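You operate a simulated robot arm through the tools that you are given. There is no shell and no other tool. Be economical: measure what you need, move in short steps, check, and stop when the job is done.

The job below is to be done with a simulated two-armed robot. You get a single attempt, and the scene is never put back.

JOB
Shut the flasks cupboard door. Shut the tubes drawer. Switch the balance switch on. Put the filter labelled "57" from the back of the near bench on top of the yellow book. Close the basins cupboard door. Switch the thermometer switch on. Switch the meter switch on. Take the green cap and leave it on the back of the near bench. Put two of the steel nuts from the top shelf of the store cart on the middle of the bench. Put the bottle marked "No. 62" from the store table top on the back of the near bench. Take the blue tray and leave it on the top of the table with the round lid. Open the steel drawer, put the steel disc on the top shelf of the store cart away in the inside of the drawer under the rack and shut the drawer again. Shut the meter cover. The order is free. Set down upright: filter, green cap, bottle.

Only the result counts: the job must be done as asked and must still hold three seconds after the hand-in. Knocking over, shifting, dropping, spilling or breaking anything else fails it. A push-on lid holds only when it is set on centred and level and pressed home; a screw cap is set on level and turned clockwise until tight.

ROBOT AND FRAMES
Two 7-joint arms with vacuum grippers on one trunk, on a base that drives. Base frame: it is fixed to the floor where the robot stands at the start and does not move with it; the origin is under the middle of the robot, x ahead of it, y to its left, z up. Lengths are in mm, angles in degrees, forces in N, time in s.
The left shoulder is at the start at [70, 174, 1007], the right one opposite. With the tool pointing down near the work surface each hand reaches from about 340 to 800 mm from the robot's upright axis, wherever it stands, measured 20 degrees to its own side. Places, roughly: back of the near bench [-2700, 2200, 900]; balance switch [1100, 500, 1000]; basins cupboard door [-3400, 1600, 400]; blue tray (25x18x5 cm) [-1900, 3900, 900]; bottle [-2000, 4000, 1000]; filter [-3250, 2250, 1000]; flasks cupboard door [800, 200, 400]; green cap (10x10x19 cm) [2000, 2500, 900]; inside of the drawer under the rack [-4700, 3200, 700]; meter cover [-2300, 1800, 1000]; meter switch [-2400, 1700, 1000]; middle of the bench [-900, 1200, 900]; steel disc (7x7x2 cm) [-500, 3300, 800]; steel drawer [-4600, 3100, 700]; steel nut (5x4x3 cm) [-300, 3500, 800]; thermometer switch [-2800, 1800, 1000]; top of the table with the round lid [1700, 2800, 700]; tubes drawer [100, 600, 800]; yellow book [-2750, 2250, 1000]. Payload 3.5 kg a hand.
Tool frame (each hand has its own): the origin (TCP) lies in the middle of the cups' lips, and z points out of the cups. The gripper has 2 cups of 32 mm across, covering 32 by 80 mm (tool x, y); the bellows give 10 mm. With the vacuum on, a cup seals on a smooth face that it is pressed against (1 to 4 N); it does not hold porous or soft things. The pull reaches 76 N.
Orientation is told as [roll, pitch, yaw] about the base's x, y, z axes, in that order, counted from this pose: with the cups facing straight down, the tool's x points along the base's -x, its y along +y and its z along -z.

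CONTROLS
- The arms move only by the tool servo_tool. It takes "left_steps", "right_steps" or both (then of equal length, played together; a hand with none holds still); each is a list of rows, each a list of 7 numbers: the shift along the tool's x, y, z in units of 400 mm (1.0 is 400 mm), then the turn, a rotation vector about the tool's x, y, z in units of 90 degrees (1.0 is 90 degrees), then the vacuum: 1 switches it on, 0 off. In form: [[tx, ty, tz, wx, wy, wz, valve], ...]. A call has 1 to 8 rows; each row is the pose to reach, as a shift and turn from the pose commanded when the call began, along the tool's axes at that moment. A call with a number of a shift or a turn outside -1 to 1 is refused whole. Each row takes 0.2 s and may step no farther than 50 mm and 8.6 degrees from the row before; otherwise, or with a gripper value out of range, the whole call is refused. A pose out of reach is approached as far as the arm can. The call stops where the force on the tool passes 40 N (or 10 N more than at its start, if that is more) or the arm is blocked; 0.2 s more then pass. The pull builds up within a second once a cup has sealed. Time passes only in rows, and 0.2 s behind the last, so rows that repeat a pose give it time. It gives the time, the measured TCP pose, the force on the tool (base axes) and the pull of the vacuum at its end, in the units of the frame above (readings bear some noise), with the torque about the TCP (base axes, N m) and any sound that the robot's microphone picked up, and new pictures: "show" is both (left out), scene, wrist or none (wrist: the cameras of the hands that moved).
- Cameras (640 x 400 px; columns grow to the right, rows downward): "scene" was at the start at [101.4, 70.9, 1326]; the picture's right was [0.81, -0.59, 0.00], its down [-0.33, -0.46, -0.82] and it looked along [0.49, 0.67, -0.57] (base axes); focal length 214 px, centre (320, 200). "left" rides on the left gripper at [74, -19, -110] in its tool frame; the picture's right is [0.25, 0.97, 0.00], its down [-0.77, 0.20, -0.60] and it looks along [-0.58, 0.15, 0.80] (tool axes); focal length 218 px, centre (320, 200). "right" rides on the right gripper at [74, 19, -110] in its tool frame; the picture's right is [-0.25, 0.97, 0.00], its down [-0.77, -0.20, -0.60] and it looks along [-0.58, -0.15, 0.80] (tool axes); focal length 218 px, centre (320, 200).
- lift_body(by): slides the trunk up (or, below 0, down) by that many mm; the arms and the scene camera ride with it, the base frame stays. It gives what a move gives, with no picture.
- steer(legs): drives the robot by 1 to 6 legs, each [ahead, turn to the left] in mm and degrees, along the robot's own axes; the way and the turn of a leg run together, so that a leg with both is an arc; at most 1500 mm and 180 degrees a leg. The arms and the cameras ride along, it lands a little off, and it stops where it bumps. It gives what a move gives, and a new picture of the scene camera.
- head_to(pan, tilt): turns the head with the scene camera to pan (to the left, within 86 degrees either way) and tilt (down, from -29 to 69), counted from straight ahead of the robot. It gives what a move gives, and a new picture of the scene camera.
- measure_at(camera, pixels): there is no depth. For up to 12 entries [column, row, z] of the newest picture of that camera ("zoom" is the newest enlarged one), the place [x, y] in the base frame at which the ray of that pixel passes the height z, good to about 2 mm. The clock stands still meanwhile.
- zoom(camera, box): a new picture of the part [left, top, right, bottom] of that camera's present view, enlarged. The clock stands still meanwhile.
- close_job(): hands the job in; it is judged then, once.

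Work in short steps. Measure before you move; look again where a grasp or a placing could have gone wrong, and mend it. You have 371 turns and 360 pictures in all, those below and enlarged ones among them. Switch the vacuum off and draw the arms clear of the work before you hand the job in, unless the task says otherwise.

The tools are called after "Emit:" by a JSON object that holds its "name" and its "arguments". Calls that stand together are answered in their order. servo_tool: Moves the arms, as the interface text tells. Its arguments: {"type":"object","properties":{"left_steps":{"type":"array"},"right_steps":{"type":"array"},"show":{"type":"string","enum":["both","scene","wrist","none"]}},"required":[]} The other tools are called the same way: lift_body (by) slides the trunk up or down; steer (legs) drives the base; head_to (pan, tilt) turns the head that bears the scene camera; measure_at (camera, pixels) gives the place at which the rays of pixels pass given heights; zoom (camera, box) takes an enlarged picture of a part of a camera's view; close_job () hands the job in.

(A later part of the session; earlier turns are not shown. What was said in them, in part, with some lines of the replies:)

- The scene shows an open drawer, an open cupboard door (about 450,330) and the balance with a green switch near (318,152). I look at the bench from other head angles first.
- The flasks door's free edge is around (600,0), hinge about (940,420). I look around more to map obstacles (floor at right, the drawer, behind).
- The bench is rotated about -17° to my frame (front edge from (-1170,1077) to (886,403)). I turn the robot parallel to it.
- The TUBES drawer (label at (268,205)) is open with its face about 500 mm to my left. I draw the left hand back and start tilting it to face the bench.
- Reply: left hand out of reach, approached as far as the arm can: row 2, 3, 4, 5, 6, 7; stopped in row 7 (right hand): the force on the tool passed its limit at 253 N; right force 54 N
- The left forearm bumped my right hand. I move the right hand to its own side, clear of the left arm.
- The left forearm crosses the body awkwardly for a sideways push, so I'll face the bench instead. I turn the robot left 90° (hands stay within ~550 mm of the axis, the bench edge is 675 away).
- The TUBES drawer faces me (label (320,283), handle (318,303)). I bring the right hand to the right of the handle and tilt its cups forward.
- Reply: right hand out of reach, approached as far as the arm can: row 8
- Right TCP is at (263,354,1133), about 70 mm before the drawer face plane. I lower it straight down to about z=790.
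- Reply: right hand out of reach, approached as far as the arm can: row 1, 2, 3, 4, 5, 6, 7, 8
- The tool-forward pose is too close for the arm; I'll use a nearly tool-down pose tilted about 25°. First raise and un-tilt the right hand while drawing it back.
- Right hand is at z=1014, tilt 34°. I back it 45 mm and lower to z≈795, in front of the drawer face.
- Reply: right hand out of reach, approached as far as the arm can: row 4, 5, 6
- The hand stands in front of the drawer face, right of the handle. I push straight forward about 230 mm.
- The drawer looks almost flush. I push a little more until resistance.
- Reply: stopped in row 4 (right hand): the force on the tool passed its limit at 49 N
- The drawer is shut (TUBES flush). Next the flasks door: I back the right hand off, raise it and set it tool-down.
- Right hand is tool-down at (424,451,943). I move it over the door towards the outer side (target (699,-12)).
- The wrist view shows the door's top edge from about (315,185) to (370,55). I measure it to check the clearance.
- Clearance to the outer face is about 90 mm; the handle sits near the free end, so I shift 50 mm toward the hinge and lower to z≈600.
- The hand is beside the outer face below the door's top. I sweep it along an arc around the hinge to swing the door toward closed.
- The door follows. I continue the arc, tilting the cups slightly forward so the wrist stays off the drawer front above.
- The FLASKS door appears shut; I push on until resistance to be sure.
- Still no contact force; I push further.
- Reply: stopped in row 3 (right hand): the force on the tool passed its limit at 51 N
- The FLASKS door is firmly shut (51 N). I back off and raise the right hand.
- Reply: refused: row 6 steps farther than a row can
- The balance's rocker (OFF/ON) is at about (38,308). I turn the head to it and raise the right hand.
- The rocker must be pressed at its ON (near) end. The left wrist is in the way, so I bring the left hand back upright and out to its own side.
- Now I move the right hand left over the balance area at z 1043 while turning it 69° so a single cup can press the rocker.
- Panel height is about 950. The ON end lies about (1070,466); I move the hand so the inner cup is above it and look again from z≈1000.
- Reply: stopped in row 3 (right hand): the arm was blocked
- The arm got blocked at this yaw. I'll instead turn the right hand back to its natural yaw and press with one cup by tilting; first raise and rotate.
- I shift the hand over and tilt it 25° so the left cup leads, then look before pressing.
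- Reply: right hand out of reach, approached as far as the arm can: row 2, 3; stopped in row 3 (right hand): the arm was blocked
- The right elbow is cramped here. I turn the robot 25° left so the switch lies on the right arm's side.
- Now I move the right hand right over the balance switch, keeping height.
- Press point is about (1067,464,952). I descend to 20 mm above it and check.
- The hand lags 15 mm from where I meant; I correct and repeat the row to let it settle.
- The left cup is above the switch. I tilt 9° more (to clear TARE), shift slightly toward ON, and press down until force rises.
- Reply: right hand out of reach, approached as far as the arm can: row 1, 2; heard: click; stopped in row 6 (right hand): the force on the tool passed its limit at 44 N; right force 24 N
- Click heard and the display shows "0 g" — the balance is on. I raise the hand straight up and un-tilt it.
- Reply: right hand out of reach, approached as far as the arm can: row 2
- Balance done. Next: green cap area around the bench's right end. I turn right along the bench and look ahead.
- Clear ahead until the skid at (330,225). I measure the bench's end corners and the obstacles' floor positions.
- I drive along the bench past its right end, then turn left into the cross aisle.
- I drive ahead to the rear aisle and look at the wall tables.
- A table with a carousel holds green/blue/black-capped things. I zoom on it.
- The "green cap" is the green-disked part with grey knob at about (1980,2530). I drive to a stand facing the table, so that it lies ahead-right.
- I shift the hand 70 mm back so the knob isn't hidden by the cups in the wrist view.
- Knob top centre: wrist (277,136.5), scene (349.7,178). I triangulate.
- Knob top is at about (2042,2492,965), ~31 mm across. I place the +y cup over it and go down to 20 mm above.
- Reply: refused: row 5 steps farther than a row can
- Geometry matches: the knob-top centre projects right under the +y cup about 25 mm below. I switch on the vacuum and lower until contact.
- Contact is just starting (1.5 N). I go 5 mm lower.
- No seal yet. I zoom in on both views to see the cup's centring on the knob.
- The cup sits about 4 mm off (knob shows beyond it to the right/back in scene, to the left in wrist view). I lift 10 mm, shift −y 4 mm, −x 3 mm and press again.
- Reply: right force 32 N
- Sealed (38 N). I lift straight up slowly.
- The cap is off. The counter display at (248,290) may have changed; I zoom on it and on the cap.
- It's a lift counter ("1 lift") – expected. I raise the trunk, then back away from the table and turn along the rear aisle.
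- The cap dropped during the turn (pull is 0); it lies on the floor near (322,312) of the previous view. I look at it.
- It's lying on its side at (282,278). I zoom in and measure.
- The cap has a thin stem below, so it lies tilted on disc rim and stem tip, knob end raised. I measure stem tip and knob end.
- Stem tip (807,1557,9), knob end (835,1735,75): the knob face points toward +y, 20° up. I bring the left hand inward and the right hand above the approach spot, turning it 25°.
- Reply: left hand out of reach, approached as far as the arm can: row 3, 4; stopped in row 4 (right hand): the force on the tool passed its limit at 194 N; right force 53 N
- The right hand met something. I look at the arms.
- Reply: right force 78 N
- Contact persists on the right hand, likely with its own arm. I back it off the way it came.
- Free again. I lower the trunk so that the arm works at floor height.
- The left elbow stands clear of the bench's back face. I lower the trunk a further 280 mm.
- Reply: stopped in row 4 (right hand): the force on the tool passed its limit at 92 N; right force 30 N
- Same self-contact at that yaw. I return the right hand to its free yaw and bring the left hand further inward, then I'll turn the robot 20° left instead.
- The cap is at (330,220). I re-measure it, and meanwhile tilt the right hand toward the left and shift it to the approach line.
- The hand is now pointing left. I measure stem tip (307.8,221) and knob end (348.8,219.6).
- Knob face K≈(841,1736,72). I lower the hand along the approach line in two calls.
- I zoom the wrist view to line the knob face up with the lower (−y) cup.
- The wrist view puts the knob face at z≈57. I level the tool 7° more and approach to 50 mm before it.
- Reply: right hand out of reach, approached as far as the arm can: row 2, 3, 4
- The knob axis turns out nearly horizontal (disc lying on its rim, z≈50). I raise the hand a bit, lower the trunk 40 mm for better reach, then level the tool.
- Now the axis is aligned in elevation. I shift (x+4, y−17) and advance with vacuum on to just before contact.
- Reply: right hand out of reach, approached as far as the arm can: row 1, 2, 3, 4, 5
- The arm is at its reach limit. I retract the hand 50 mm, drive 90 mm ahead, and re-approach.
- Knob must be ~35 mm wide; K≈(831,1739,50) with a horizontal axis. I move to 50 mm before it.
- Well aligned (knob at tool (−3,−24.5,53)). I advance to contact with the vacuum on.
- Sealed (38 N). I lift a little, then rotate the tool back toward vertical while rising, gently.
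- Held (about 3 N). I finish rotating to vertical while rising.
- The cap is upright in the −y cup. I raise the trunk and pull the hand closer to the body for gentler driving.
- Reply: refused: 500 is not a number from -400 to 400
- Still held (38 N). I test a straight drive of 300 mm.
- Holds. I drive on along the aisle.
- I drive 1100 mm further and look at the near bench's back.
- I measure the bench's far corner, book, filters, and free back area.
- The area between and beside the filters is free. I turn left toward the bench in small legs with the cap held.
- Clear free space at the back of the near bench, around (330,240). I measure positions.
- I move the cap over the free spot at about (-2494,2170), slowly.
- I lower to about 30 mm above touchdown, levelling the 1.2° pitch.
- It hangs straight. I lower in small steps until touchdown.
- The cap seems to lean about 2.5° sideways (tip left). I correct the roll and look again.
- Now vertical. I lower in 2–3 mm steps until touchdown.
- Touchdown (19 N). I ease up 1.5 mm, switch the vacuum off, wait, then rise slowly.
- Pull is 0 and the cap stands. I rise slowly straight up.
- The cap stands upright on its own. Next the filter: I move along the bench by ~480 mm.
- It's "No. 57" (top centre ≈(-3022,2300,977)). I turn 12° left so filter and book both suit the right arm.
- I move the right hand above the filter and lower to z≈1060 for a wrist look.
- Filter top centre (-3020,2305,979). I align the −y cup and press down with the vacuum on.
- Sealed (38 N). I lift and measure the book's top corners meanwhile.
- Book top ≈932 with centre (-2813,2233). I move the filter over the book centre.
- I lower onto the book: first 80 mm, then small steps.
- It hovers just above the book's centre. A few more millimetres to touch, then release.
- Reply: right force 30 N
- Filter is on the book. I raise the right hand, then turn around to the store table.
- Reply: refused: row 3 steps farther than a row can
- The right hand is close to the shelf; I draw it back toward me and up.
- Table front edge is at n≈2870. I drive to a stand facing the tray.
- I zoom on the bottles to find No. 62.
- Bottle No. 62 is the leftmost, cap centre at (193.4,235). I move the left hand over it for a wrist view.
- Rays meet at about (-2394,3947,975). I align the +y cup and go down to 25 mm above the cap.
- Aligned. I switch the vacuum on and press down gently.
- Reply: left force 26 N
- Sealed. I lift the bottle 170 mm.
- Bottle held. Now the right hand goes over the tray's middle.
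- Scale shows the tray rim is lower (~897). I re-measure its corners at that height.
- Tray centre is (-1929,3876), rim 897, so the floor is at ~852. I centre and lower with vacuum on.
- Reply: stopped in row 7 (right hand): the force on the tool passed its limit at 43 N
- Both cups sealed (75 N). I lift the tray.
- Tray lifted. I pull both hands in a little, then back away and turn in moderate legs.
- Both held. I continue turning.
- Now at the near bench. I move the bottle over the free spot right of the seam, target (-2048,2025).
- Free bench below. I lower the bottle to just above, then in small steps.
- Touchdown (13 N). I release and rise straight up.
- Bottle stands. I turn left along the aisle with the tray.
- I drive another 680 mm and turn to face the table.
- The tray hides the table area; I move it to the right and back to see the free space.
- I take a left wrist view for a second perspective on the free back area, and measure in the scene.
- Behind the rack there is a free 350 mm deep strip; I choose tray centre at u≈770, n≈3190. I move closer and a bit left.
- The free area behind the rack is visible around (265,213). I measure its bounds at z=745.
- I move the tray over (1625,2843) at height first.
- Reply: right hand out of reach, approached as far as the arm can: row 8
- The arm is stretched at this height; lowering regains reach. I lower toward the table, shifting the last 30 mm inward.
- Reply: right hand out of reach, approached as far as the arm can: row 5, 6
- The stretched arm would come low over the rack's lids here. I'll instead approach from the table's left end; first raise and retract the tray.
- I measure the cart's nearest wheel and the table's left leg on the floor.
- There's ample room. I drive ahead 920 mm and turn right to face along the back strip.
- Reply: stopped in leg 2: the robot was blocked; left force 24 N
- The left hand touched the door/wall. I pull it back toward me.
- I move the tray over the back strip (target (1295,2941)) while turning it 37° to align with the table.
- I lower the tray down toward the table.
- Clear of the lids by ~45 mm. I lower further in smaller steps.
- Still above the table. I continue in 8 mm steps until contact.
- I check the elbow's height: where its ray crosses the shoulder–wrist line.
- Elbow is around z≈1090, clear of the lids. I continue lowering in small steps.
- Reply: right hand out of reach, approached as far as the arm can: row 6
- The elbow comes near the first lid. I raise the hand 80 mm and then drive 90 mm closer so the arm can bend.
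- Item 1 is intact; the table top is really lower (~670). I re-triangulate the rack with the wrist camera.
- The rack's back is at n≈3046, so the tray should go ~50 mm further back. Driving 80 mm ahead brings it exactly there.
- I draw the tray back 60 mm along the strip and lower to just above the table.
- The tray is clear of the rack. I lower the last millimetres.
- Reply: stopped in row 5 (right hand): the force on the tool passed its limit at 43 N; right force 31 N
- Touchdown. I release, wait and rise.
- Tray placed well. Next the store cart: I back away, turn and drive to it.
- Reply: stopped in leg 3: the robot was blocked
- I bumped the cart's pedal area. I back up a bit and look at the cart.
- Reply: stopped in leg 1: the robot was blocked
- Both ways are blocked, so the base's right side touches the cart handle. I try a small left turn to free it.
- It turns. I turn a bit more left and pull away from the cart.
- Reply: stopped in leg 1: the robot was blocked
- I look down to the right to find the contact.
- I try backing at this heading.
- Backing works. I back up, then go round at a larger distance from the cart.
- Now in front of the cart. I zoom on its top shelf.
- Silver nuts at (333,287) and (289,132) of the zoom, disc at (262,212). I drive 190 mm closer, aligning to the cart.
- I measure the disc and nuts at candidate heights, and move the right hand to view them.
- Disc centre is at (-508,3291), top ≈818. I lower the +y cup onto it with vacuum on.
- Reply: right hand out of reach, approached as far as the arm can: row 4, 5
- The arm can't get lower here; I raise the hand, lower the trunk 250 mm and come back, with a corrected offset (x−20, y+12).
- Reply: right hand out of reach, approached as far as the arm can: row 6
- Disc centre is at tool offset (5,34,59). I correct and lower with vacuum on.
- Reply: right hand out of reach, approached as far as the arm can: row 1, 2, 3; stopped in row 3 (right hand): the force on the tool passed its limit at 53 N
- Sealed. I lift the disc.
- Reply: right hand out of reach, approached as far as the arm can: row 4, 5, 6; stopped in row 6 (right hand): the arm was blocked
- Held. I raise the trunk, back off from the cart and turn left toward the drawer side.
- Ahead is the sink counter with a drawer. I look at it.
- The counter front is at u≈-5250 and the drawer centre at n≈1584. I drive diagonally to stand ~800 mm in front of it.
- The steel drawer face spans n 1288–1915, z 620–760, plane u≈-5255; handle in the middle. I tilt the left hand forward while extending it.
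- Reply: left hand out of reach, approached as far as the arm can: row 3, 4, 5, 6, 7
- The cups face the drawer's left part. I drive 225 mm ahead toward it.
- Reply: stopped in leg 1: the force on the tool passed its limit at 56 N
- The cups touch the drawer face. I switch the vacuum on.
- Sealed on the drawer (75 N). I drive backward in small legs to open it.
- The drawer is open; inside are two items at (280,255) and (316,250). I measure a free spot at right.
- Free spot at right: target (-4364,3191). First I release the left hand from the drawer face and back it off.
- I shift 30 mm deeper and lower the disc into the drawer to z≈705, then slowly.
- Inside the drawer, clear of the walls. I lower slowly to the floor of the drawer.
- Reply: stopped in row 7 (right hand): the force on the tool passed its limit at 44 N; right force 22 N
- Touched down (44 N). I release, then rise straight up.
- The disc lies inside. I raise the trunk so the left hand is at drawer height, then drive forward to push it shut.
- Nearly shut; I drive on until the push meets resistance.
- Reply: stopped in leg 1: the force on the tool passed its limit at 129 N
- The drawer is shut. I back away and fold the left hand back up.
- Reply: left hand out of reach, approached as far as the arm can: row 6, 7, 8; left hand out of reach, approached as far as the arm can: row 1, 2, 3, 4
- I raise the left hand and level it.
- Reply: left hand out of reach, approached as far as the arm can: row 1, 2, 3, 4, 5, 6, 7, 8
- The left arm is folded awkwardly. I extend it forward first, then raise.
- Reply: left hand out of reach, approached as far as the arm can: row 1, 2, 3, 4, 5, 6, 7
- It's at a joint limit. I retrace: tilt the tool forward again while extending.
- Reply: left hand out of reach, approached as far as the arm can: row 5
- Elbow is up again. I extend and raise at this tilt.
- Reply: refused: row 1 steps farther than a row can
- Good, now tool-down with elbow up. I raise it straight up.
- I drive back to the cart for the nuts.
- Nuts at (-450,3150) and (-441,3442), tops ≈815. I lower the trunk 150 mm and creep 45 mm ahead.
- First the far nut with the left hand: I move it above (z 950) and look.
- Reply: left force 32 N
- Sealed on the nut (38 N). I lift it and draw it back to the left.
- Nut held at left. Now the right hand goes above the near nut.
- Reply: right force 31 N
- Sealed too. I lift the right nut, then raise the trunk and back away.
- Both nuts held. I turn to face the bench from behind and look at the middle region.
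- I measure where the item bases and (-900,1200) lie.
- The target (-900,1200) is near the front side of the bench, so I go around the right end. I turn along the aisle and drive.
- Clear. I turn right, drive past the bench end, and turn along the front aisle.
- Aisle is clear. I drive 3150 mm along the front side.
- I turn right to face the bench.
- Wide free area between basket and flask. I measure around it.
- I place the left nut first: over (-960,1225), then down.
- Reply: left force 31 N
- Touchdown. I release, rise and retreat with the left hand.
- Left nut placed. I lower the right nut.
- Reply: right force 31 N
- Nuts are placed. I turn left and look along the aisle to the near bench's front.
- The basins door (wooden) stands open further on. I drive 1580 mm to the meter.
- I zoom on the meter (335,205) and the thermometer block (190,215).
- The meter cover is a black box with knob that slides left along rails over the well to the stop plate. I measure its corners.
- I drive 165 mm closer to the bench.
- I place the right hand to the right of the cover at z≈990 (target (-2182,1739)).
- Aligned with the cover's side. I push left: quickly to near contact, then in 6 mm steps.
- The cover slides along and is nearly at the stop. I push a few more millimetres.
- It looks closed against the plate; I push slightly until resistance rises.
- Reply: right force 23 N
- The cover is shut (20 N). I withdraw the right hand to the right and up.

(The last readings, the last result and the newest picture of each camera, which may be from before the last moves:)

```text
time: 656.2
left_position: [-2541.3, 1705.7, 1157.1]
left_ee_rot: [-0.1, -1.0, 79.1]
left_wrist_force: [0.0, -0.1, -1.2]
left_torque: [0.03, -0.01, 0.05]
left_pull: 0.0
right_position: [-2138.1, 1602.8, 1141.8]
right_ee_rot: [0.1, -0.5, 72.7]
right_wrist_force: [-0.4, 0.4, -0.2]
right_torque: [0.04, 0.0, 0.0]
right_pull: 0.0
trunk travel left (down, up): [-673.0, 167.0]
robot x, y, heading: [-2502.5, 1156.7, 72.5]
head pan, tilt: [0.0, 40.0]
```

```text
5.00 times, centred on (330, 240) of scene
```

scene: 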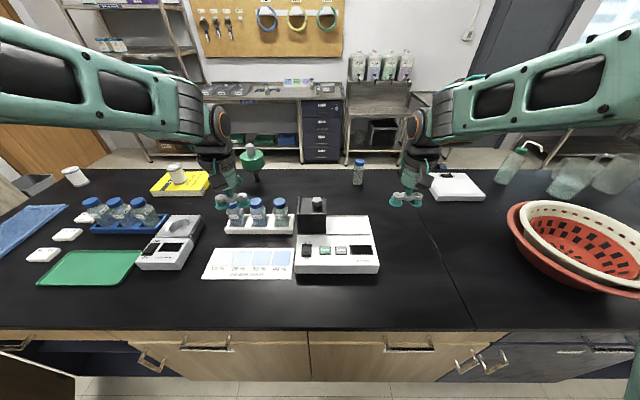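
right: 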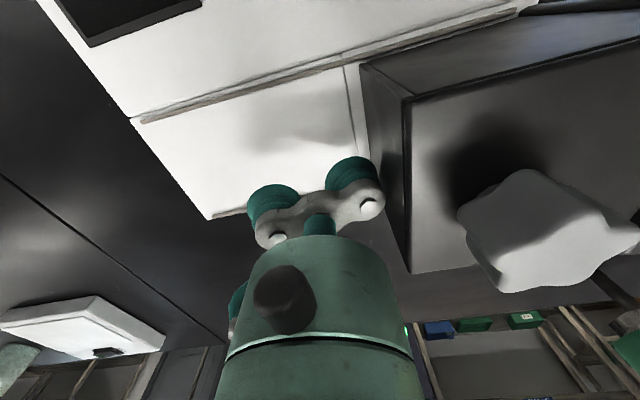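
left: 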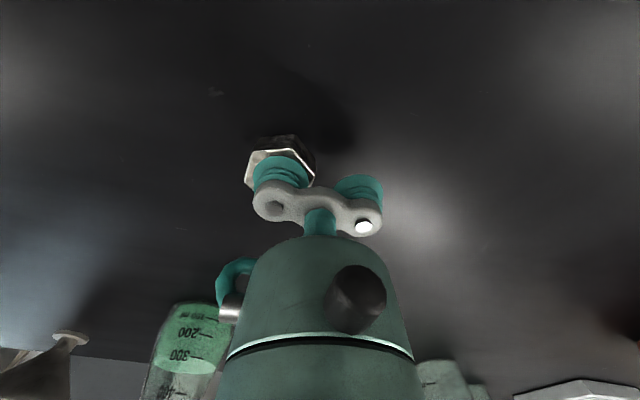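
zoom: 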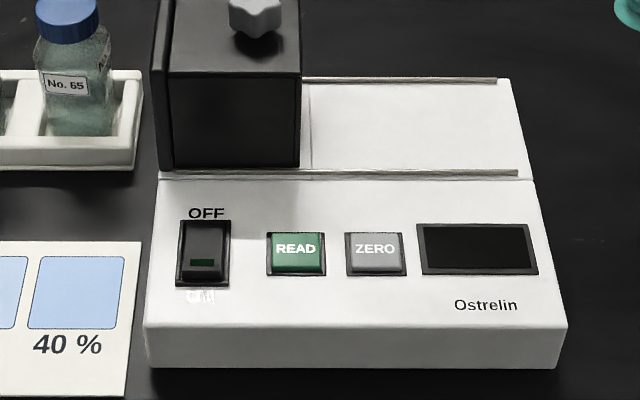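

I measure the rocker's ON end at (306.6,255) and bring the left hand over it.

Emit:
{"name": "measure_at", "arguments": {"camera": "scene", "pixels": [[306.6, 255, 920], [306.6, 255, 930], [306.6, 255, 940], [307, 245.6, 940], [328, 250, 930]]}}

Emit:
{"name": "servo_tool", "arguments": {"left_steps": [[0.01, -0.08, 0, 0, 0, 0, 0], [0.02, -0.17, 0.03, -0.05, 0, 0.03, 0], [0.03, -0.26, 0.08, -0.1, 0, 0.05, 0], [0.04, -0.34, 0.14, -0.15, 0, 0.07, 0], [0.05, -0.38, 0.2, -0.2, 0, 0.07, 0], [0.05, -0.38, 0.25, -0.25, 0, 0.07, 0]], "show": "both"}}

```text
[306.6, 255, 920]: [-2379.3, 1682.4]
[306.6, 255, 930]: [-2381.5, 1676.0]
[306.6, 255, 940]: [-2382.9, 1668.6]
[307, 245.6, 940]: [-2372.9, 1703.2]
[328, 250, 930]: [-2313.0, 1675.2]
```

```text
time: 657.8
left_position: [-2407.8, 1679.8, 1077.6]
left_ee_rot: [17.5, -0.1, 76.6]
left_wrist_force: [0.0, 0.1, 0.2]
left_torque: [0.03, 0.0, 0.0]
left_pull: 0.1
right_position: [-2137.3, 1605.2, 1141.3]
right_ee_rot: [0.1, -0.6, 72.6]
right_wrist_force: [-0.2, 0.3, 0.6]
right_torque: [0.0, -0.01, 0.0]
right_pull: 0.1
trunk travel left (down, up): [-673.0, 167.0]
robot x, y, heading: [-2502.2, 1150.3, 72.7]
head pan, tilt: [0.0, 40.0]
stopped in row 6 (left hand): the arm was blocked; the commanded pose is now the measured one
```

scene: 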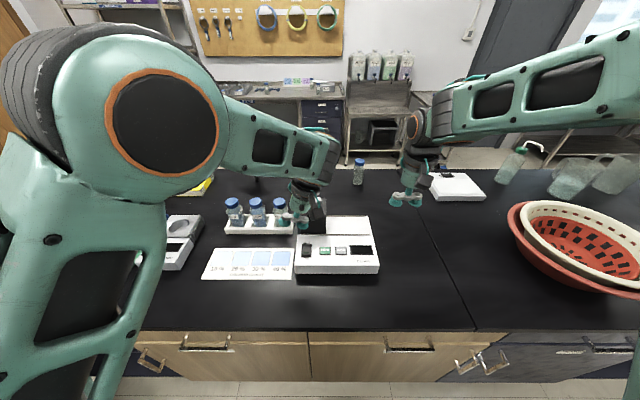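
left: 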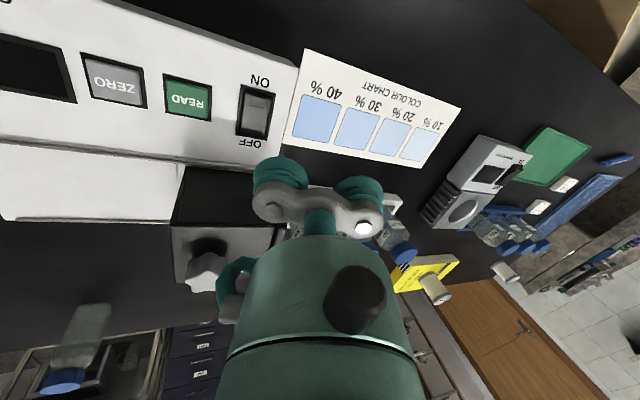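

The elbow is cramped again; I turn the robot 18° right so the switch lies on the left arm's side.

Emit:
{"name": "steer", "arguments": {"legs": [[0, -18]]}}

Emit:
{"name": "servo_tool", "arguments": {"left_steps": [[0, 0.07, 0, 0, 0, 0, 0], [0, 0.15, 0, -0.03, 0, 0, 0], [0, 0.23, 0, -0.06, 0, 0, 0]], "show": "both"}}

```text
time: 659.2
left_position: [-2248.7, 1625.6, 1076.8]
left_ee_rot: [17.3, -0.1, 58.2]
left_wrist_force: [-0.1, 0.3, 0.2]
left_torque: [-0.03, 0.02, 0.0]
left_pull: 0.1
right_position: [-2014.2, 1471.2, 1141.3]
right_ee_rot: [0.0, -0.4, 54.5]
right_wrist_force: [-0.4, 0.1, 0.0]
right_torque: [0.03, 0.02, 0.01]
right_pull: 0.1
trunk travel left (down, up): [-673.0, 167.0]
robot x, y, heading: [-2504.1, 1152.2, 54.3]
head pan, tilt: [0.0, 40.0]
```

scene: 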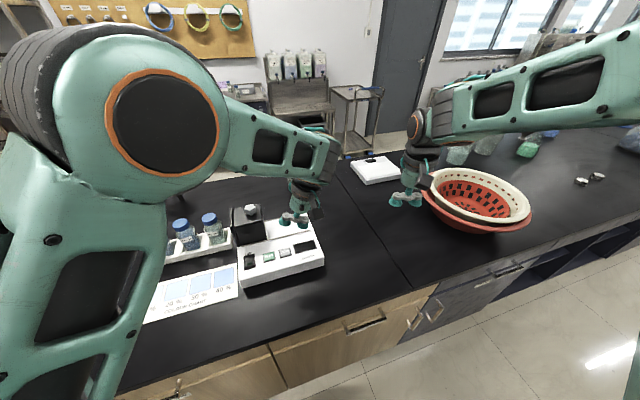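

```text
time: 660.0
left_position: [-2323.6, 1671.3, 1104.8]
left_ee_rot: [22.8, -0.1, 58.1]
left_wrist_force: [-0.2, 0.0, -1.2]
left_torque: [0.01, 0.01, -0.04]
left_pull: 0.1
right_position: [-2014.3, 1468.8, 1141.8]
right_ee_rot: [0.1, -0.5, 54.6]
right_wrist_force: [0.2, -0.2, -0.4]
right_torque: [-0.02, 0.03, 0.0]
right_pull: 0.1
trunk travel left (down, up): [-673.0, 167.0]
robot x, y, heading: [-2499.0, 1154.4, 54.3]
head pan, tilt: [0.0, 40.0]
```

scene: 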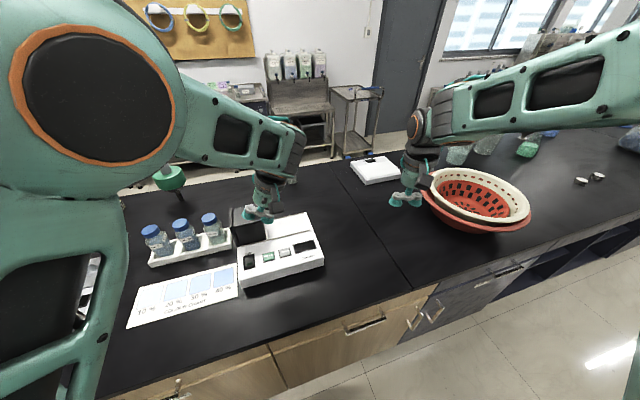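
left: 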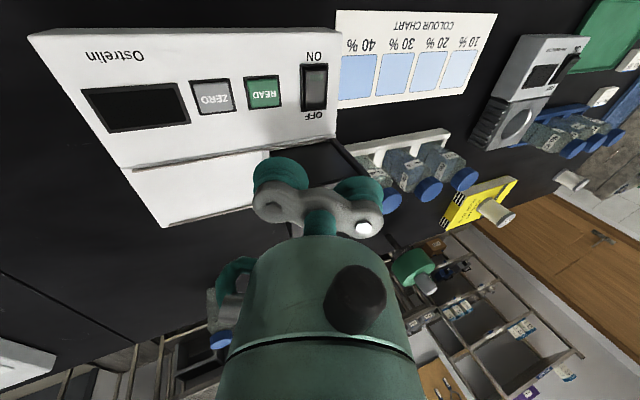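

Emit:
{"name": "zoom", "arguments": {"camera": "scene", "box": [220, 220, 300, 290]}}

Emit:
{"name": "measure_at", "arguments": {"camera": "left", "pixels": [[315, 72, 920], [315, 72, 930], [315, 72, 940], [315, 72, 950], [315, 104, 940]]}}

```text
5.71 times, centred on (260, 255) of scene
```

zoom: 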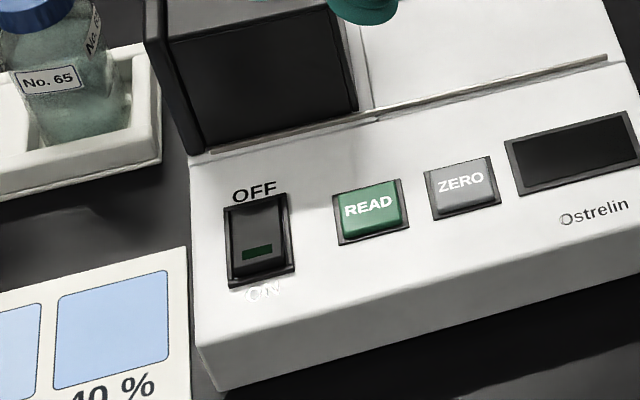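

```text
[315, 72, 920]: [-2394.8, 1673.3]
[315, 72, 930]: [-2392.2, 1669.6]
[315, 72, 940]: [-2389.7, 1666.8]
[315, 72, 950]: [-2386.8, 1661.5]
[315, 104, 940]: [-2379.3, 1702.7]
```

ON end ≈(-2386,1669,938). I move the left hand (lower −y cup leading) to 25 mm above the press point.

Emit:
{"name": "servo_tool", "arguments": {"left_steps": [[0.03, 0.05, 0.05, 0, 0, 0, 0], [0.055, 0.08, 0.13, 0, 0, 0, 0], [0.075, 0.08, 0.22, 0, 0, 0, 0], [0.075, 0.08, 0.3, 0, 0, 0, 0], [0.075, 0.08, 0.3585, 0, 0, 0, 0], [0.075, 0.08, 0.3585, 0, 0, 0, 0]], "show": "wrist"}}

Emit:
{"name": "zoom", "arguments": {"camera": "scene", "box": [210, 200, 310, 290]}}

```text
time: 661.4
left_position: [-2411.1, 1690.1, 985.9]
left_ee_rot: [22.8, -0.2, 58.2]
left_wrist_force: [1.4, -0.6, 0.3]
left_torque: [0.01, -0.01, -0.03]
left_pull: 0.0
right_position: [-2014.5, 1470.1, 1141.7]
right_ee_rot: [0.2, -0.5, 54.5]
right_wrist_force: [-1.0, 0.0, -0.1]
right_torque: [-0.01, 0.01, 0.01]
right_pull: 0.0
trunk travel left (down, up): [-673.0, 167.0]
robot x, y, heading: [-2500.9, 1153.1, 54.4]
head pan, tilt: [0.0, 40.0]
```

left: 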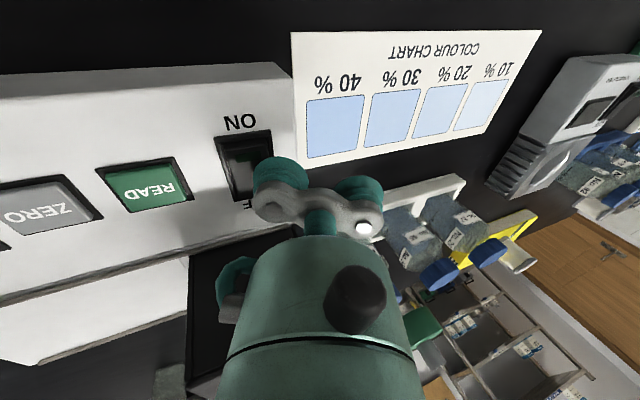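

```text
4.44 times, centred on (260, 245) of scene
```

zoom: 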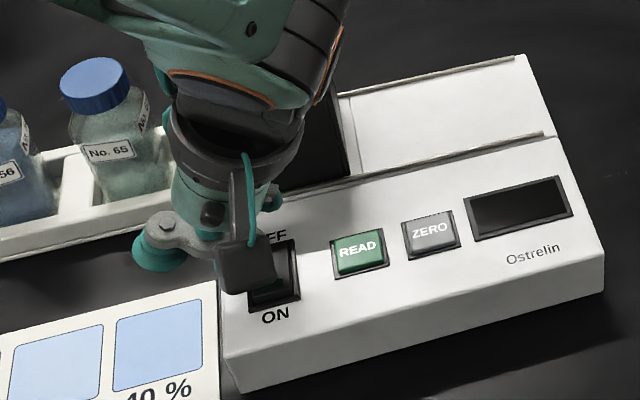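

The press point should shift ~12 mm toward the rocker's middle line. I shift and press down in steps.

Emit:
{"name": "servo_tool", "arguments": {"left_steps": [[0, -0.0277, -0.0116, 0, 0, 0, 0], [0, -0.047, 0.034, 0, 0, 0, 0], [0, -0.055, 0.053, 0, 0, 0, 0], [0, -0.061, 0.067, 0, 0, 0, 0], [0, -0.067, 0.081, 0, 0, 0, 0], [0, -0.072, 0.094, 0, 0, 0, 0], [0, -0.077, 0.106, 0, 0, 0, 0]], "show": "wrist"}}

Emit:
{"name": "zoom", "arguments": {"camera": "scene", "box": [210, 200, 310, 290]}}

```text
time: 662.5
left_position: [-2401.5, 1684.5, 955.1]
left_ee_rot: [22.9, -0.9, 58.4]
left_wrist_force: [-2.3, -9.2, 27.7]
left_torque: [-0.26, -0.83, -0.4]
left_pull: 0.0
right_position: [-2016.1, 1465.4, 1143.1]
right_ee_rot: [0.3, -0.6, 54.5]
right_wrist_force: [0.5, -0.1, 0.0]
right_torque: [-0.01, -0.02, -0.02]
right_pull: 0.0
trunk travel left (down, up): [-673.0, 167.0]
robot x, y, heading: [-2501.7, 1152.7, 54.3]
head pan, tilt: [0.0, 40.0]
heard: click
stopped in row 5 (left hand): the force on the tool passed its limit at 49 N (the readings are from after the stop); the commanded pose is now the measured one
```

left: 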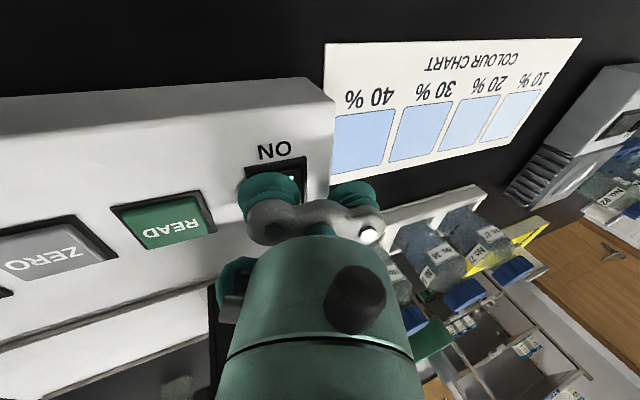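

```text
4.44 times, centred on (260, 245) of scene
```

zoom: 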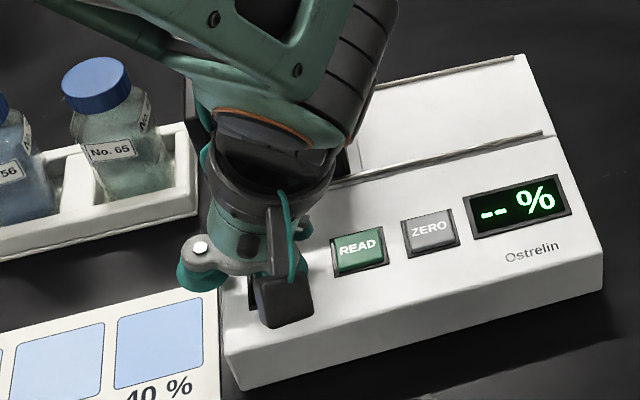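

Click; display shows "-- %": the meter is on. I raise the left hand straight up.

Emit:
{"name": "servo_tool", "arguments": {"left_steps": [[0, 0.03, -0.07, 0, 0, 0, 0], [0, 0.07, -0.165, 0, 0, 0, 0], [0, 0.11, -0.26, 0, 0, 0, 0], [0, 0.15, -0.355, 0.04, 0, 0, 0], [0, 0.19, -0.45, 0.12, 0, 0, 0], [0, 0.2, -0.47, 0.2, 0, 0, 0], [0, 0.2, -0.47, 0.25, 0, 0, 0]], "show": "scene"}}

Emit:
{"name": "zoom", "arguments": {"camera": "scene", "box": [200, 180, 340, 290]}}

```text
time: 664.1
left_position: [-2403.5, 1684.4, 1155.7]
left_ee_rot: [0.3, -0.5, 58.5]
left_wrist_force: [-0.3, 0.3, 1.0]
left_torque: [-0.03, -0.02, 0.01]
left_pull: 0.1
right_position: [-2015.8, 1470.0, 1141.9]
right_ee_rot: [0.0, -0.4, 54.4]
right_wrist_force: [0.2, -0.8, 0.0]
right_torque: [-0.01, -0.03, 0.0]
right_pull: 0.1
trunk travel left (down, up): [-673.0, 167.0]
robot x, y, heading: [-2498.8, 1155.9, 54.4]
head pan, tilt: [0.0, 40.0]
```

scene: 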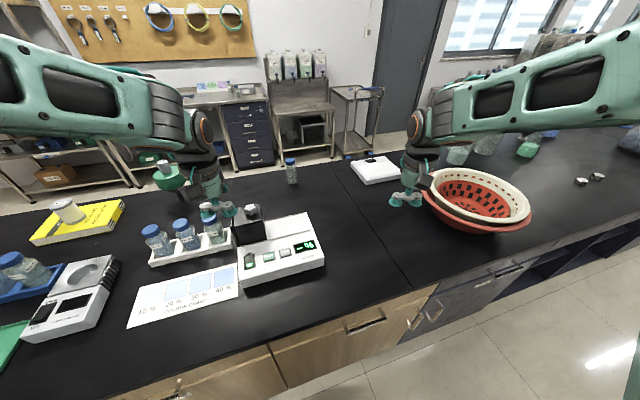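

```text
3.64 times, centred on (270, 235) of scene
```

zoom: 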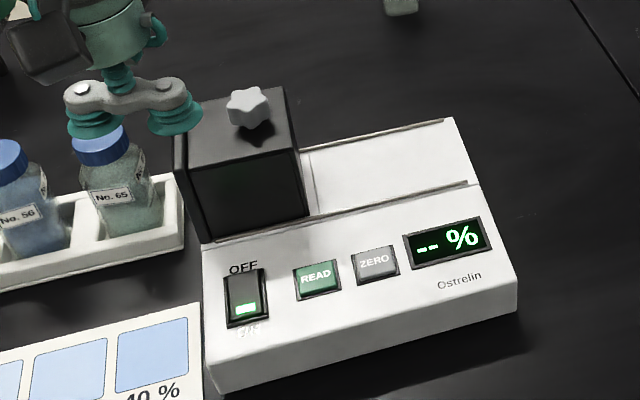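

Meter on. Next the thermometer: I back off, shift ~330 mm along the bench and look.

Emit:
{"name": "steer", "arguments": {"legs": [[0, 18], [-170, 0], [0, 90], [330, 0]]}}

Emit:
{"name": "head_to", "arguments": {"pan": -25, "tilt": 40}}

```text
time: 672.2
left_position: [-3400.8, 1014.7, 1154.1]
left_ee_rot: [0.4, -0.6, 166.6]
left_wrist_force: [-0.1, 0.7, 0.5]
left_torque: [-0.01, -0.03, -0.02]
left_pull: 0.1
right_position: [-3318.7, 1448.2, 1142.4]
right_ee_rot: [0.1, -0.6, 162.6]
right_wrist_force: [0.3, -0.4, 0.8]
right_torque: [0.01, 0.01, -0.02]
right_pull: 0.1
trunk travel left (down, up): [-673.0, 167.0]
robot x, y, heading: [-2867.4, 1089.0, 162.6]
head pan, tilt: [0.0, 40.0]
```

scene: 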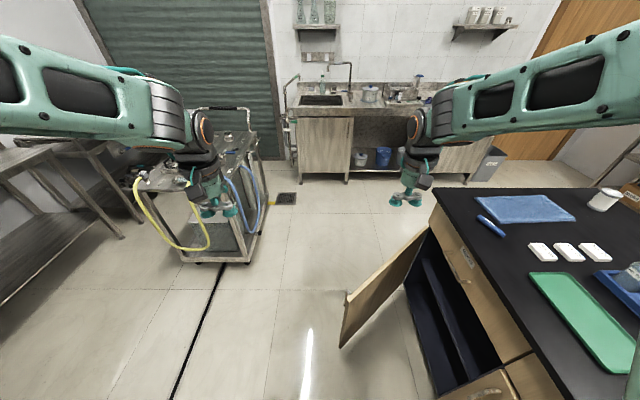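

```text
time: 673.1
left_position: [-3402.3, 1014.5, 1154.8]
left_ee_rot: [0.3, -0.5, 166.5]
left_wrist_force: [0.0, 0.9, -0.1]
left_torque: [0.01, 0.0, -0.01]
left_pull: 0.0
right_position: [-3318.8, 1448.7, 1142.7]
right_ee_rot: [0.1, -0.5, 162.6]
right_wrist_force: [-0.8, 0.5, 0.5]
right_torque: [0.04, 0.01, 0.02]
right_pull: 0.1
trunk travel left (down, up): [-673.0, 167.0]
robot x, y, heading: [-2864.2, 1089.4, 162.8]
head pan, tilt: [-25.0, 40.0]
```

scene: 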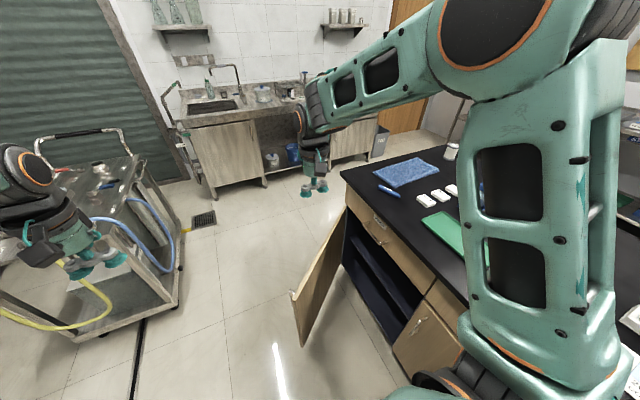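

The basins door's free edge is at (291,293)/(303,345), its hinge at the far end. I measure.

Emit:
{"name": "measure_at", "arguments": {"camera": "scene", "pixels": [[291, 293, 700], [291, 293, 680], [303, 346, 100], [303, 346, 120], [346, 207, 700], [346, 207, 680], [333, 250, 100], [340, 170, 900]]}}

Emit:
{"name": "zoom", "arguments": {"camera": "scene", "box": [250, 190, 450, 390]}}

```text
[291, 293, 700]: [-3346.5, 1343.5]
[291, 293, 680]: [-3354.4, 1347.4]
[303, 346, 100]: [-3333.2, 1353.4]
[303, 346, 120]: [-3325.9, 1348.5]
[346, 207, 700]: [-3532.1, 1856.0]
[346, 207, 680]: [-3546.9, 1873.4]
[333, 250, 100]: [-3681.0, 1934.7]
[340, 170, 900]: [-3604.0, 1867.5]
```

```text
2.00 times, centred on (350, 290) of scene
```

zoom: 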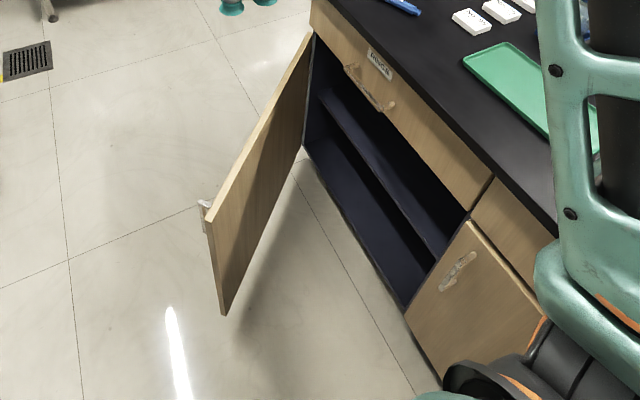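

Door: hinge (u −3935, n 722), free edge (u −3594, n 286), open 52°, outer side facing away from me. I lower the trunk and move the right hand beyond the door.

Emit:
{"name": "servo_tool", "arguments": {"right_steps": [[-0.07, 0.06, 0, 0, 0, 0, 0], [-0.14, 0.12, 0, 0, 0, 0, 0], [-0.21, 0.19, 0, 0, 0, 0, 0], [-0.273, 0.248, 0, 0, 0, 0, 0]], "left_steps": [[0.06, 0, 0, 0, 0, 0, 0], [0.12, 0, 0, 0, 0, 0, 0], [0.18, 0, 0, 0, 0, 0, 0], [0.22, 0, 0, 0, 0, 0, 0]], "show": "none"}}

Emit:
{"name": "lift_body", "arguments": {"by": -230}}

Emit:
{"name": "servo_tool", "arguments": {"right_steps": [[0, 0, 0, 0, 0, 0, 0]], "show": "both"}}

```text
time: 674.1
left_position: [-3316.9, 993.0, 1153.4]
left_ee_rot: [0.3, -0.4, 166.8]
left_wrist_force: [-0.6, 1.0, -0.4]
left_torque: [0.01, -0.01, 0.03]
left_pull: 0.1
right_position: [-3454.0, 1386.5, 1143.2]
right_ee_rot: [0.1, -0.4, 162.7]
right_wrist_force: [0.1, 0.5, -0.1]
right_torque: [0.01, 0.01, 0.01]
right_pull: 0.0
trunk travel left (down, up): [-673.0, 167.0]
robot x, y, heading: [-2869.6, 1088.4, 162.6]
head pan, tilt: [-25.0, 40.0]
```

```text
time: 676.5
left_position: [-3315.2, 994.8, 924.2]
left_ee_rot: [0.4, -0.6, 166.6]
left_wrist_force: [0.5, 0.2, 0.5]
left_torque: [0.0, 0.01, -0.03]
left_pull: 0.2
right_position: [-3452.4, 1386.5, 914.3]
right_ee_rot: [0.1, -0.5, 162.8]
right_wrist_force: [0.2, -0.2, 0.0]
right_torque: [0.0, -0.03, 0.0]
right_pull: 0.1
trunk travel left (down, up): [-443.0, 397.0]
robot x, y, heading: [-2869.6, 1089.4, 162.5]
head pan, tilt: [-25.0, 40.0]
```

```text
time: 676.9
left_position: [-3315.5, 994.2, 924.4]
left_ee_rot: [0.4, -0.5, 166.5]
left_wrist_force: [0.0, -0.9, 0.4]
left_torque: [0.01, -0.02, 0.02]
left_pull: 0.1
right_position: [-3453.7, 1387.7, 914.5]
right_ee_rot: [0.1, -0.5, 162.7]
right_wrist_force: [0.3, 0.0, -0.4]
right_torque: [0.02, 0.01, 0.04]
right_pull: 0.0
trunk travel left (down, up): [-443.0, 397.0]
robot x, y, heading: [-2871.0, 1091.3, 162.5]
head pan, tilt: [-25.0, 40.0]
```

scene: 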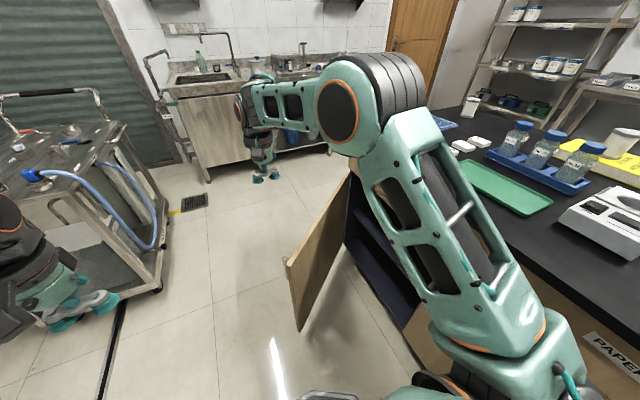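
right: 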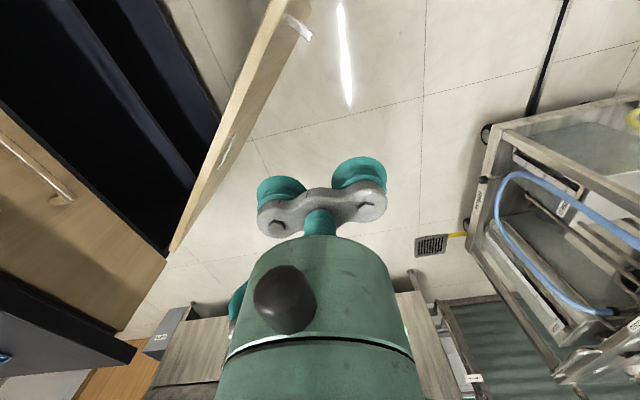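

The hand is on the door's outer side. I lower it to z≈600.

Emit:
{"name": "servo_tool", "arguments": {"right_steps": [[0, 0, 0.11, 0, 0, 0, 0], [0, 0, 0.22, 0, 0, 0, 0], [0, 0, 0.33, 0, 0, 0, 0], [0, 0, 0.44, 0, 0, 0, 0], [0, 0, 0.55, 0, 0, 0, 0], [0, 0, 0.66, 0, 0, 0, 0], [0, 0, 0.77, 0, 0, 0, 0]], "show": "both"}}

```text
time: 678.5
left_position: [-3316.9, 994.8, 923.9]
left_ee_rot: [0.4, -0.4, 166.7]
left_wrist_force: [-0.6, -0.6, -0.1]
left_torque: [0.0, -0.02, 0.03]
left_pull: 0.1
right_position: [-3457.0, 1387.4, 603.4]
right_ee_rot: [0.1, -0.5, 162.7]
right_wrist_force: [0.0, -0.1, 0.5]
right_torque: [-0.01, 0.01, -0.01]
right_pull: 0.1
trunk travel left (down, up): [-443.0, 397.0]
robot x, y, heading: [-2868.5, 1089.2, 162.1]
head pan, tilt: [-25.0, 40.0]
no pictures are left
```

No pictures remain, so I continue by readings and the measured geometry. The hand is beyond the door at (u −3713, n 290); I sweep it along the arc around the hinge.

Emit:
{"name": "servo_tool", "arguments": {"right_steps": [[0.09, -0.07, 0, 0, 0, 0, 0], [0.155, -0.12, 0, 0, 0, 0, 0], [0.22, -0.175, 0, 0, 0, 0, 0], [0.285, -0.226, 0, 0, 0, 0, 0], [0.34, -0.29, 0, 0, 0, 0, 0], [0.395, -0.355, 0, 0, 0, 0, 0], [0.445, -0.42, 0, 0, 0, 0, 0], [0.485, -0.495, 0, 0, 0, 0, 0]], "show": "none"}}

```text
time: 680.3
left_position: [-3314.5, 994.8, 924.8]
left_ee_rot: [0.4, -0.6, 166.5]
left_wrist_force: [0.6, 0.4, 0.1]
left_torque: [0.01, -0.04, 0.02]
left_pull: 0.0
right_position: [-3213.2, 1520.8, 605.5]
right_ee_rot: [0.1, -0.3, 162.8]
right_wrist_force: [0.2, 0.9, 0.0]
right_torque: [-0.01, -0.05, 0.03]
right_pull: 0.0
trunk travel left (down, up): [-443.0, 397.0]
robot x, y, heading: [-2871.4, 1085.0, 162.3]
head pan, tilt: [-25.0, 40.0]
no pictures are left
```

Emit:
{"name": "servo_tool", "arguments": {"right_steps": [[0.04, -0.075, 0, 0.05, 0, 0, 0], [0.075, -0.1475, 0, 0.1, 0, 0, 0], [0.095, -0.22, 0, 0.15, 0, 0, 0], [0.115, -0.295, 0, 0.2, 0, 0, 0], [0.1375, -0.369, 0, 0.25, 0, 0, 0], [0.145, -0.43, 0, 0.28, 0, 0, 0]], "show": "none"}}

```text
time: 681.7
left_position: [-3316.4, 995.4, 924.2]
left_ee_rot: [0.4, -0.6, 166.6]
left_wrist_force: [0.3, -0.5, -0.5]
left_torque: [-0.03, -0.04, -0.01]
left_pull: 0.0
right_position: [-3103.5, 1667.4, 603.0]
right_ee_rot: [-25.1, -0.4, 162.9]
right_wrist_force: [0.2, -0.2, 0.3]
right_torque: [-0.01, 0.05, -0.02]
right_pull: 0.1
trunk travel left (down, up): [-443.0, 397.0]
robot x, y, heading: [-2866.6, 1085.1, 162.6]
head pan, tilt: [-25.0, 40.0]
no pictures are left
```

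No contact force yet; I push on toward the bench in 8 mm steps until resistance.

Emit:
{"name": "servo_tool", "arguments": {"right_steps": [[0, -0.018, 0.0085, 0, 0, 0, 0], [0, -0.036, 0.017, 0, 0, 0, 0], [0, -0.054, 0.0254, 0, 0, 0, 0], [0, -0.072, 0.034, 0, 0, 0, 0], [0, -0.09, 0.042, 0, 0, 0, 0], [0, -0.108, 0.051, 0, 0, 0, 0], [0, -0.126, 0.059, 0, 0, 0, 0], [0, -0.144, 0.068, 0, 0, 0, 0]], "show": "none"}}

```text
time: 683.0
left_position: [-3313.7, 993.5, 924.1]
left_ee_rot: [0.5, -0.5, 166.8]
left_wrist_force: [0.4, 0.1, 0.4]
left_torque: [0.0, 0.0, -0.03]
left_pull: 0.1
right_position: [-3095.7, 1697.5, 600.1]
right_ee_rot: [-23.8, -0.2, 163.0]
right_wrist_force: [0.0, -24.2, 0.5]
right_torque: [0.58, 0.11, -0.23]
right_pull: 0.1
trunk travel left (down, up): [-443.0, 397.0]
robot x, y, heading: [-2866.1, 1084.9, 162.7]
head pan, tilt: [-25.0, 40.0]
stopped in row 6 (right hand): the force on the tool passed its limit at 49 N (the readings are from after the stop); the commanded pose is now the measured one
no pictures are left
```

Resistance at n≈694 matches a closed door (the same relation as the flasks door). I withdraw the hand away from the bench and raise it.

Emit:
{"name": "servo_tool", "arguments": {"right_steps": [[0, 0.1, -0.047, 0, 0, 0, 0], [0, 0.2, -0.094, 0, 0, 0, 0], [0, 0.3, -0.141, 0, 0, 0, 0], [0, 0.38, -0.18, -0.06, 0, 0, 0], [0, 0.42, -0.25, -0.13, 0, 0, 0], [0, 0.44, -0.34, -0.2, 0, 0, 0], [0, 0.44, -0.44, -0.27, 0, 0, 0]], "show": "none"}}

```text
time: 684.6
left_position: [-3314.6, 993.3, 924.8]
left_ee_rot: [0.4, -0.7, 166.8]
left_wrist_force: [-0.9, -0.5, -0.5]
left_torque: [-0.01, 0.0, 0.0]
left_pull: 0.0
right_position: [-3162.0, 1475.3, 687.3]
right_ee_rot: [0.1, -0.2, 163.0]
right_wrist_force: [0.7, 1.1, -0.4]
right_torque: [0.01, 0.03, -0.01]
right_pull: 0.1
trunk travel left (down, up): [-443.0, 397.0]
robot x, y, heading: [-2867.6, 1087.0, 162.8]
head pan, tilt: [-25.0, 40.0]
no pictures are left
```

Emit:
{"name": "servo_tool", "arguments": {"right_steps": [[0, 0, -0.11, 0, 0, 0, 0], [0, 0, -0.22, 0, 0, 0, 0], [0, 0, -0.33, 0, 0, 0, 0], [0, 0, -0.44, 0, 0, 0, 0], [0, 0, -0.55, 0, 0, 0, 0]], "show": "none"}}

Emit:
{"name": "lift_body", "arguments": {"by": 230}}

Emit:
{"name": "measure_at", "arguments": {"camera": "scene", "pixels": [[600, 218, 940], [613, 200, 940], [600, 218, 930], [625, 215, 930], [575, 215, 900], [640, 195, 940]]}}

```text
time: 685.8
left_position: [-3316.7, 990.7, 923.9]
left_ee_rot: [0.2, -0.6, 166.9]
left_wrist_force: [-0.5, 0.3, 0.6]
left_torque: [0.02, -0.04, 0.02]
left_pull: 0.1
right_position: [-3162.2, 1474.3, 908.8]
right_ee_rot: [-0.1, -0.3, 162.9]
right_wrist_force: [0.5, 0.8, 0.2]
right_torque: [-0.01, -0.02, -0.04]
right_pull: 0.1
trunk travel left (down, up): [-443.0, 397.0]
robot x, y, heading: [-2869.5, 1085.5, 163.1]
head pan, tilt: [-25.0, 40.0]
no pictures are left
```

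```text
time: 688.2
left_position: [-3314.5, 993.8, 1154.2]
left_ee_rot: [0.4, -0.6, 166.7]
left_wrist_force: [-0.4, 0.2, 0.7]
left_torque: [-0.01, 0.0, 0.01]
left_pull: 0.1
right_position: [-3162.3, 1477.2, 1138.4]
right_ee_rot: [0.1, -0.3, 163.1]
right_wrist_force: [1.0, -0.6, 0.0]
right_torque: [-0.01, -0.04, -0.01]
right_pull: 0.0
trunk travel left (down, up): [-673.0, 167.0]
robot x, y, heading: [-2869.9, 1082.6, 162.8]
head pan, tilt: [-25.0, 40.0]
```

```text
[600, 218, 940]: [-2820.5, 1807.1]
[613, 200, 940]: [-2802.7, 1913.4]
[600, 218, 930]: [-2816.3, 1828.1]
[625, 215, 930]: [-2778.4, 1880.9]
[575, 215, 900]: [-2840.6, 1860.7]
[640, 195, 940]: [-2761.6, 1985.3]
```

Basins door closed. Now the thermometer switch: from earlier front and rear pictures I triangulated its ON end at about (-2842,1811,952). I take the same stance relative to it as for the meter.

Emit:
{"name": "steer", "arguments": {"legs": [[0, -50.5], [229, 0], [0, -58]]}}

```text
time: 694.8
left_position: [-2897.9, 1751.6, 1154.4]
left_ee_rot: [0.4, -0.6, 57.9]
left_wrist_force: [0.4, -0.1, -0.1]
left_torque: [0.01, 0.0, 0.02]
left_pull: 0.1
right_position: [-2489.6, 1450.3, 1136.9]
right_ee_rot: [0.0, -0.3, 54.2]
right_wrist_force: [0.0, 0.1, -0.4]
right_torque: [0.03, -0.03, 0.03]
right_pull: 0.0
trunk travel left (down, up): [-673.0, 167.0]
robot x, y, heading: [-2955.3, 1296.1, 53.9]
head pan, tilt: [-25.0, 40.0]
```

The stance matches. I tilt the left hand as before and place it above the switch at z≈1110.

Emit:
{"name": "servo_tool", "arguments": {"left_steps": [[-0.05, 0.004, 0.02, -0.06, 0, 0, 0], [-0.1, 0.007, 0.05, -0.12, 0, 0, 0], [-0.16, 0.01, 0.08, -0.19, 0, 0, 0], [-0.2125, 0.014, 0.1, -0.253, 0, 0, 0], [-0.2125, 0.014, 0.1, -0.253, 0, 0, 0]], "show": "none"}}

```text
time: 696.0
left_position: [-2861.3, 1826.2, 1114.3]
left_ee_rot: [23.1, -0.6, 57.8]
left_wrist_force: [-0.8, 0.4, 1.0]
left_torque: [-0.01, 0.01, 0.01]
left_pull: 0.1
right_position: [-2490.0, 1449.3, 1139.6]
right_ee_rot: [0.0, -0.4, 54.3]
right_wrist_force: [-0.3, 0.8, -0.1]
right_torque: [-0.02, 0.0, 0.02]
right_pull: 0.0
trunk travel left (down, up): [-673.0, 167.0]
robot x, y, heading: [-2954.6, 1294.9, 54.0]
head pan, tilt: [-25.0, 40.0]
no pictures are left
```

Emit:
{"name": "servo_tool", "arguments": {"left_steps": [[-0.002, -0.04, 0.086, 0, 0, 0, 0], [-0.004, -0.08, 0.172, 0, 0, 0, 0], [-0.005, -0.12, 0.259, 0, 0, 0, 0], [-0.005, -0.12, 0.259, 0, 0, 0, 0]], "show": "none"}}

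```text
time: 697.0
left_position: [-2855.2, 1825.6, 1000.2]
left_ee_rot: [23.1, -0.6, 57.9]
left_wrist_force: [-0.3, 0.0, -0.8]
left_torque: [0.02, 0.0, 0.0]
left_pull: 0.1
right_position: [-2490.7, 1448.3, 1137.8]
right_ee_rot: [-0.1, -0.3, 54.2]
right_wrist_force: [-0.7, 0.3, 0.1]
right_torque: [0.02, 0.04, -0.01]
right_pull: 0.1
trunk travel left (down, up): [-673.0, 167.0]
robot x, y, heading: [-2952.6, 1297.9, 54.0]
head pan, tilt: [-25.0, 40.0]
no pictures are left
```

I press down in 4 mm steps, listening for the click.

Emit:
{"name": "servo_tool", "arguments": {"left_steps": [[0, -0.008, 0.018, 0, 0, 0, 0], [0, -0.014, 0.032, 0, 0, 0, 0], [0, -0.019, 0.044, 0, 0, 0, 0], [0, -0.0235, 0.055, 0, 0, 0, 0], [0, -0.0275, 0.0645, 0, 0, 0, 0], [0, -0.0315, 0.0735, 0, 0, 0, 0], [0, -0.0355, 0.083, 0, 0, 0, 0], [0, -0.0395, 0.092, 0, 0, 0, 0]], "show": "none"}}

```text
time: 698.8
left_position: [-2852.9, 1828.1, 961.7]
left_ee_rot: [23.1, -0.6, 58.1]
left_wrist_force: [-0.5, 0.4, 1.9]
left_torque: [0.0, -0.03, -0.02]
left_pull: 0.1
right_position: [-2489.5, 1450.2, 1138.6]
right_ee_rot: [0.0, -0.2, 54.1]
right_wrist_force: [0.6, 0.1, -0.6]
right_torque: [-0.02, 0.04, -0.05]
right_pull: 0.0
trunk travel left (down, up): [-673.0, 167.0]
robot x, y, heading: [-2950.9, 1295.3, 54.1]
head pan, tilt: [-25.0, 40.0]
no pictures are left
```

Contact begins at z≈962. I press further.

Emit:
{"name": "servo_tool", "arguments": {"left_steps": [[0, -0.003, 0.007, 0, 0, 0, 0], [0, -0.006, 0.014, 0, 0, 0, 0], [0, -0.009, 0.021, 0, 0, 0, 0], [0, -0.012, 0.028, 0, 0, 0, 0], [0, -0.015, 0.035, 0, 0, 0, 0], [0, -0.018, 0.042, 0, 0, 0, 0], [0, -0.021, 0.049, 0, 0, 0, 0]], "show": "none"}}

```text
time: 700.3
left_position: [-2854.5, 1828.9, 947.8]
left_ee_rot: [23.5, -1.3, 58.2]
left_wrist_force: [-6.0, -5.3, 23.1]
left_torque: [-0.14, -0.49, -0.35]
left_pull: 0.0
right_position: [-2490.1, 1446.4, 1138.6]
right_ee_rot: [0.1, -0.5, 54.3]
right_wrist_force: [-0.3, 0.6, -0.4]
right_torque: [0.02, -0.04, 0.0]
right_pull: 0.1
trunk travel left (down, up): [-673.0, 167.0]
robot x, y, heading: [-2952.9, 1293.3, 54.1]
head pan, tilt: [-25.0, 40.0]
heard: click
stopped in row 7 (left hand): the force on the tool passed its limit at 44 N (the readings are from after the stop); the commanded pose is now the measured one
no pictures are left
```

Click heard: the thermometer is on. I raise the hand straight up and draw back from the bench.

Emit:
{"name": "servo_tool", "arguments": {"left_steps": [[0, 0.03, -0.07, 0, 0, 0, 0], [0, 0.07, -0.165, 0, 0, 0, 0], [0, 0.11, -0.26, 0, 0, 0, 0], [0, 0.15, -0.355, 0, 0, 0, 0], [0, 0.19, -0.45, 0.08, 0, 0, 0], [0, 0.2, -0.48, 0.16, 0, 0, 0], [0, 0.2, -0.48, 0.24, 0, 0, 0]], "show": "none"}}

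Emit:
{"name": "steer", "arguments": {"legs": [[-250, 0]]}}

```text
time: 701.9
left_position: [-2853.6, 1824.9, 1154.4]
left_ee_rot: [1.4, -1.0, 58.2]
left_wrist_force: [0.3, -0.4, 0.4]
left_torque: [0.0, -0.03, 0.03]
left_pull: 0.0
right_position: [-2492.4, 1450.9, 1138.2]
right_ee_rot: [-0.2, -0.3, 54.2]
right_wrist_force: [-0.4, 1.3, 0.1]
right_torque: [-0.04, -0.01, 0.02]
right_pull: 0.2
trunk travel left (down, up): [-673.0, 167.0]
robot x, y, heading: [-2950.6, 1296.2, 53.9]
head pan, tilt: [-25.0, 40.0]
no pictures are left
```

```text
time: 703.7
left_position: [-2998.6, 1620.0, 1154.3]
left_ee_rot: [1.7, -1.0, 57.9]
left_wrist_force: [-0.2, -0.7, 0.2]
left_torque: [-0.02, -0.01, 0.01]
left_pull: 0.0
right_position: [-2637.3, 1245.9, 1138.4]
right_ee_rot: [0.0, -0.4, 54.0]
right_wrist_force: [-0.5, 0.5, 0.3]
right_torque: [0.02, -0.03, 0.0]
right_pull: 0.1
trunk travel left (down, up): [-673.0, 167.0]
robot x, y, heading: [-3105.3, 1095.2, 53.7]
head pan, tilt: [-25.0, 40.0]
```

All items are done, both vacuums are off and the arms are clear of the work, so I hand the job in.

Emit:
{"name": "close_job", "arguments": {}}

```text
The job is handed in.
```

I worked through every item on the job list and handed it in, but the last two steps were done without pictures and the green cap was dropped once.

- **Done blind:** the picture budget ran out near the end. I closed the basins cupboard door by force feedback and geometry alone. The thermometer switch I confirmed only by hearing its click.
- **Green cap:** it fell to the floor during a turn, and I picked it up again. It stood upright on the back of the near bench when I last saw it, but it balances on a stem only about 16 mm wide.
- **Bumps:** my base bumped the store cart while approaching it, and one hand touched the wall or door near the table with the round lid. I saw no damage or displaced items.
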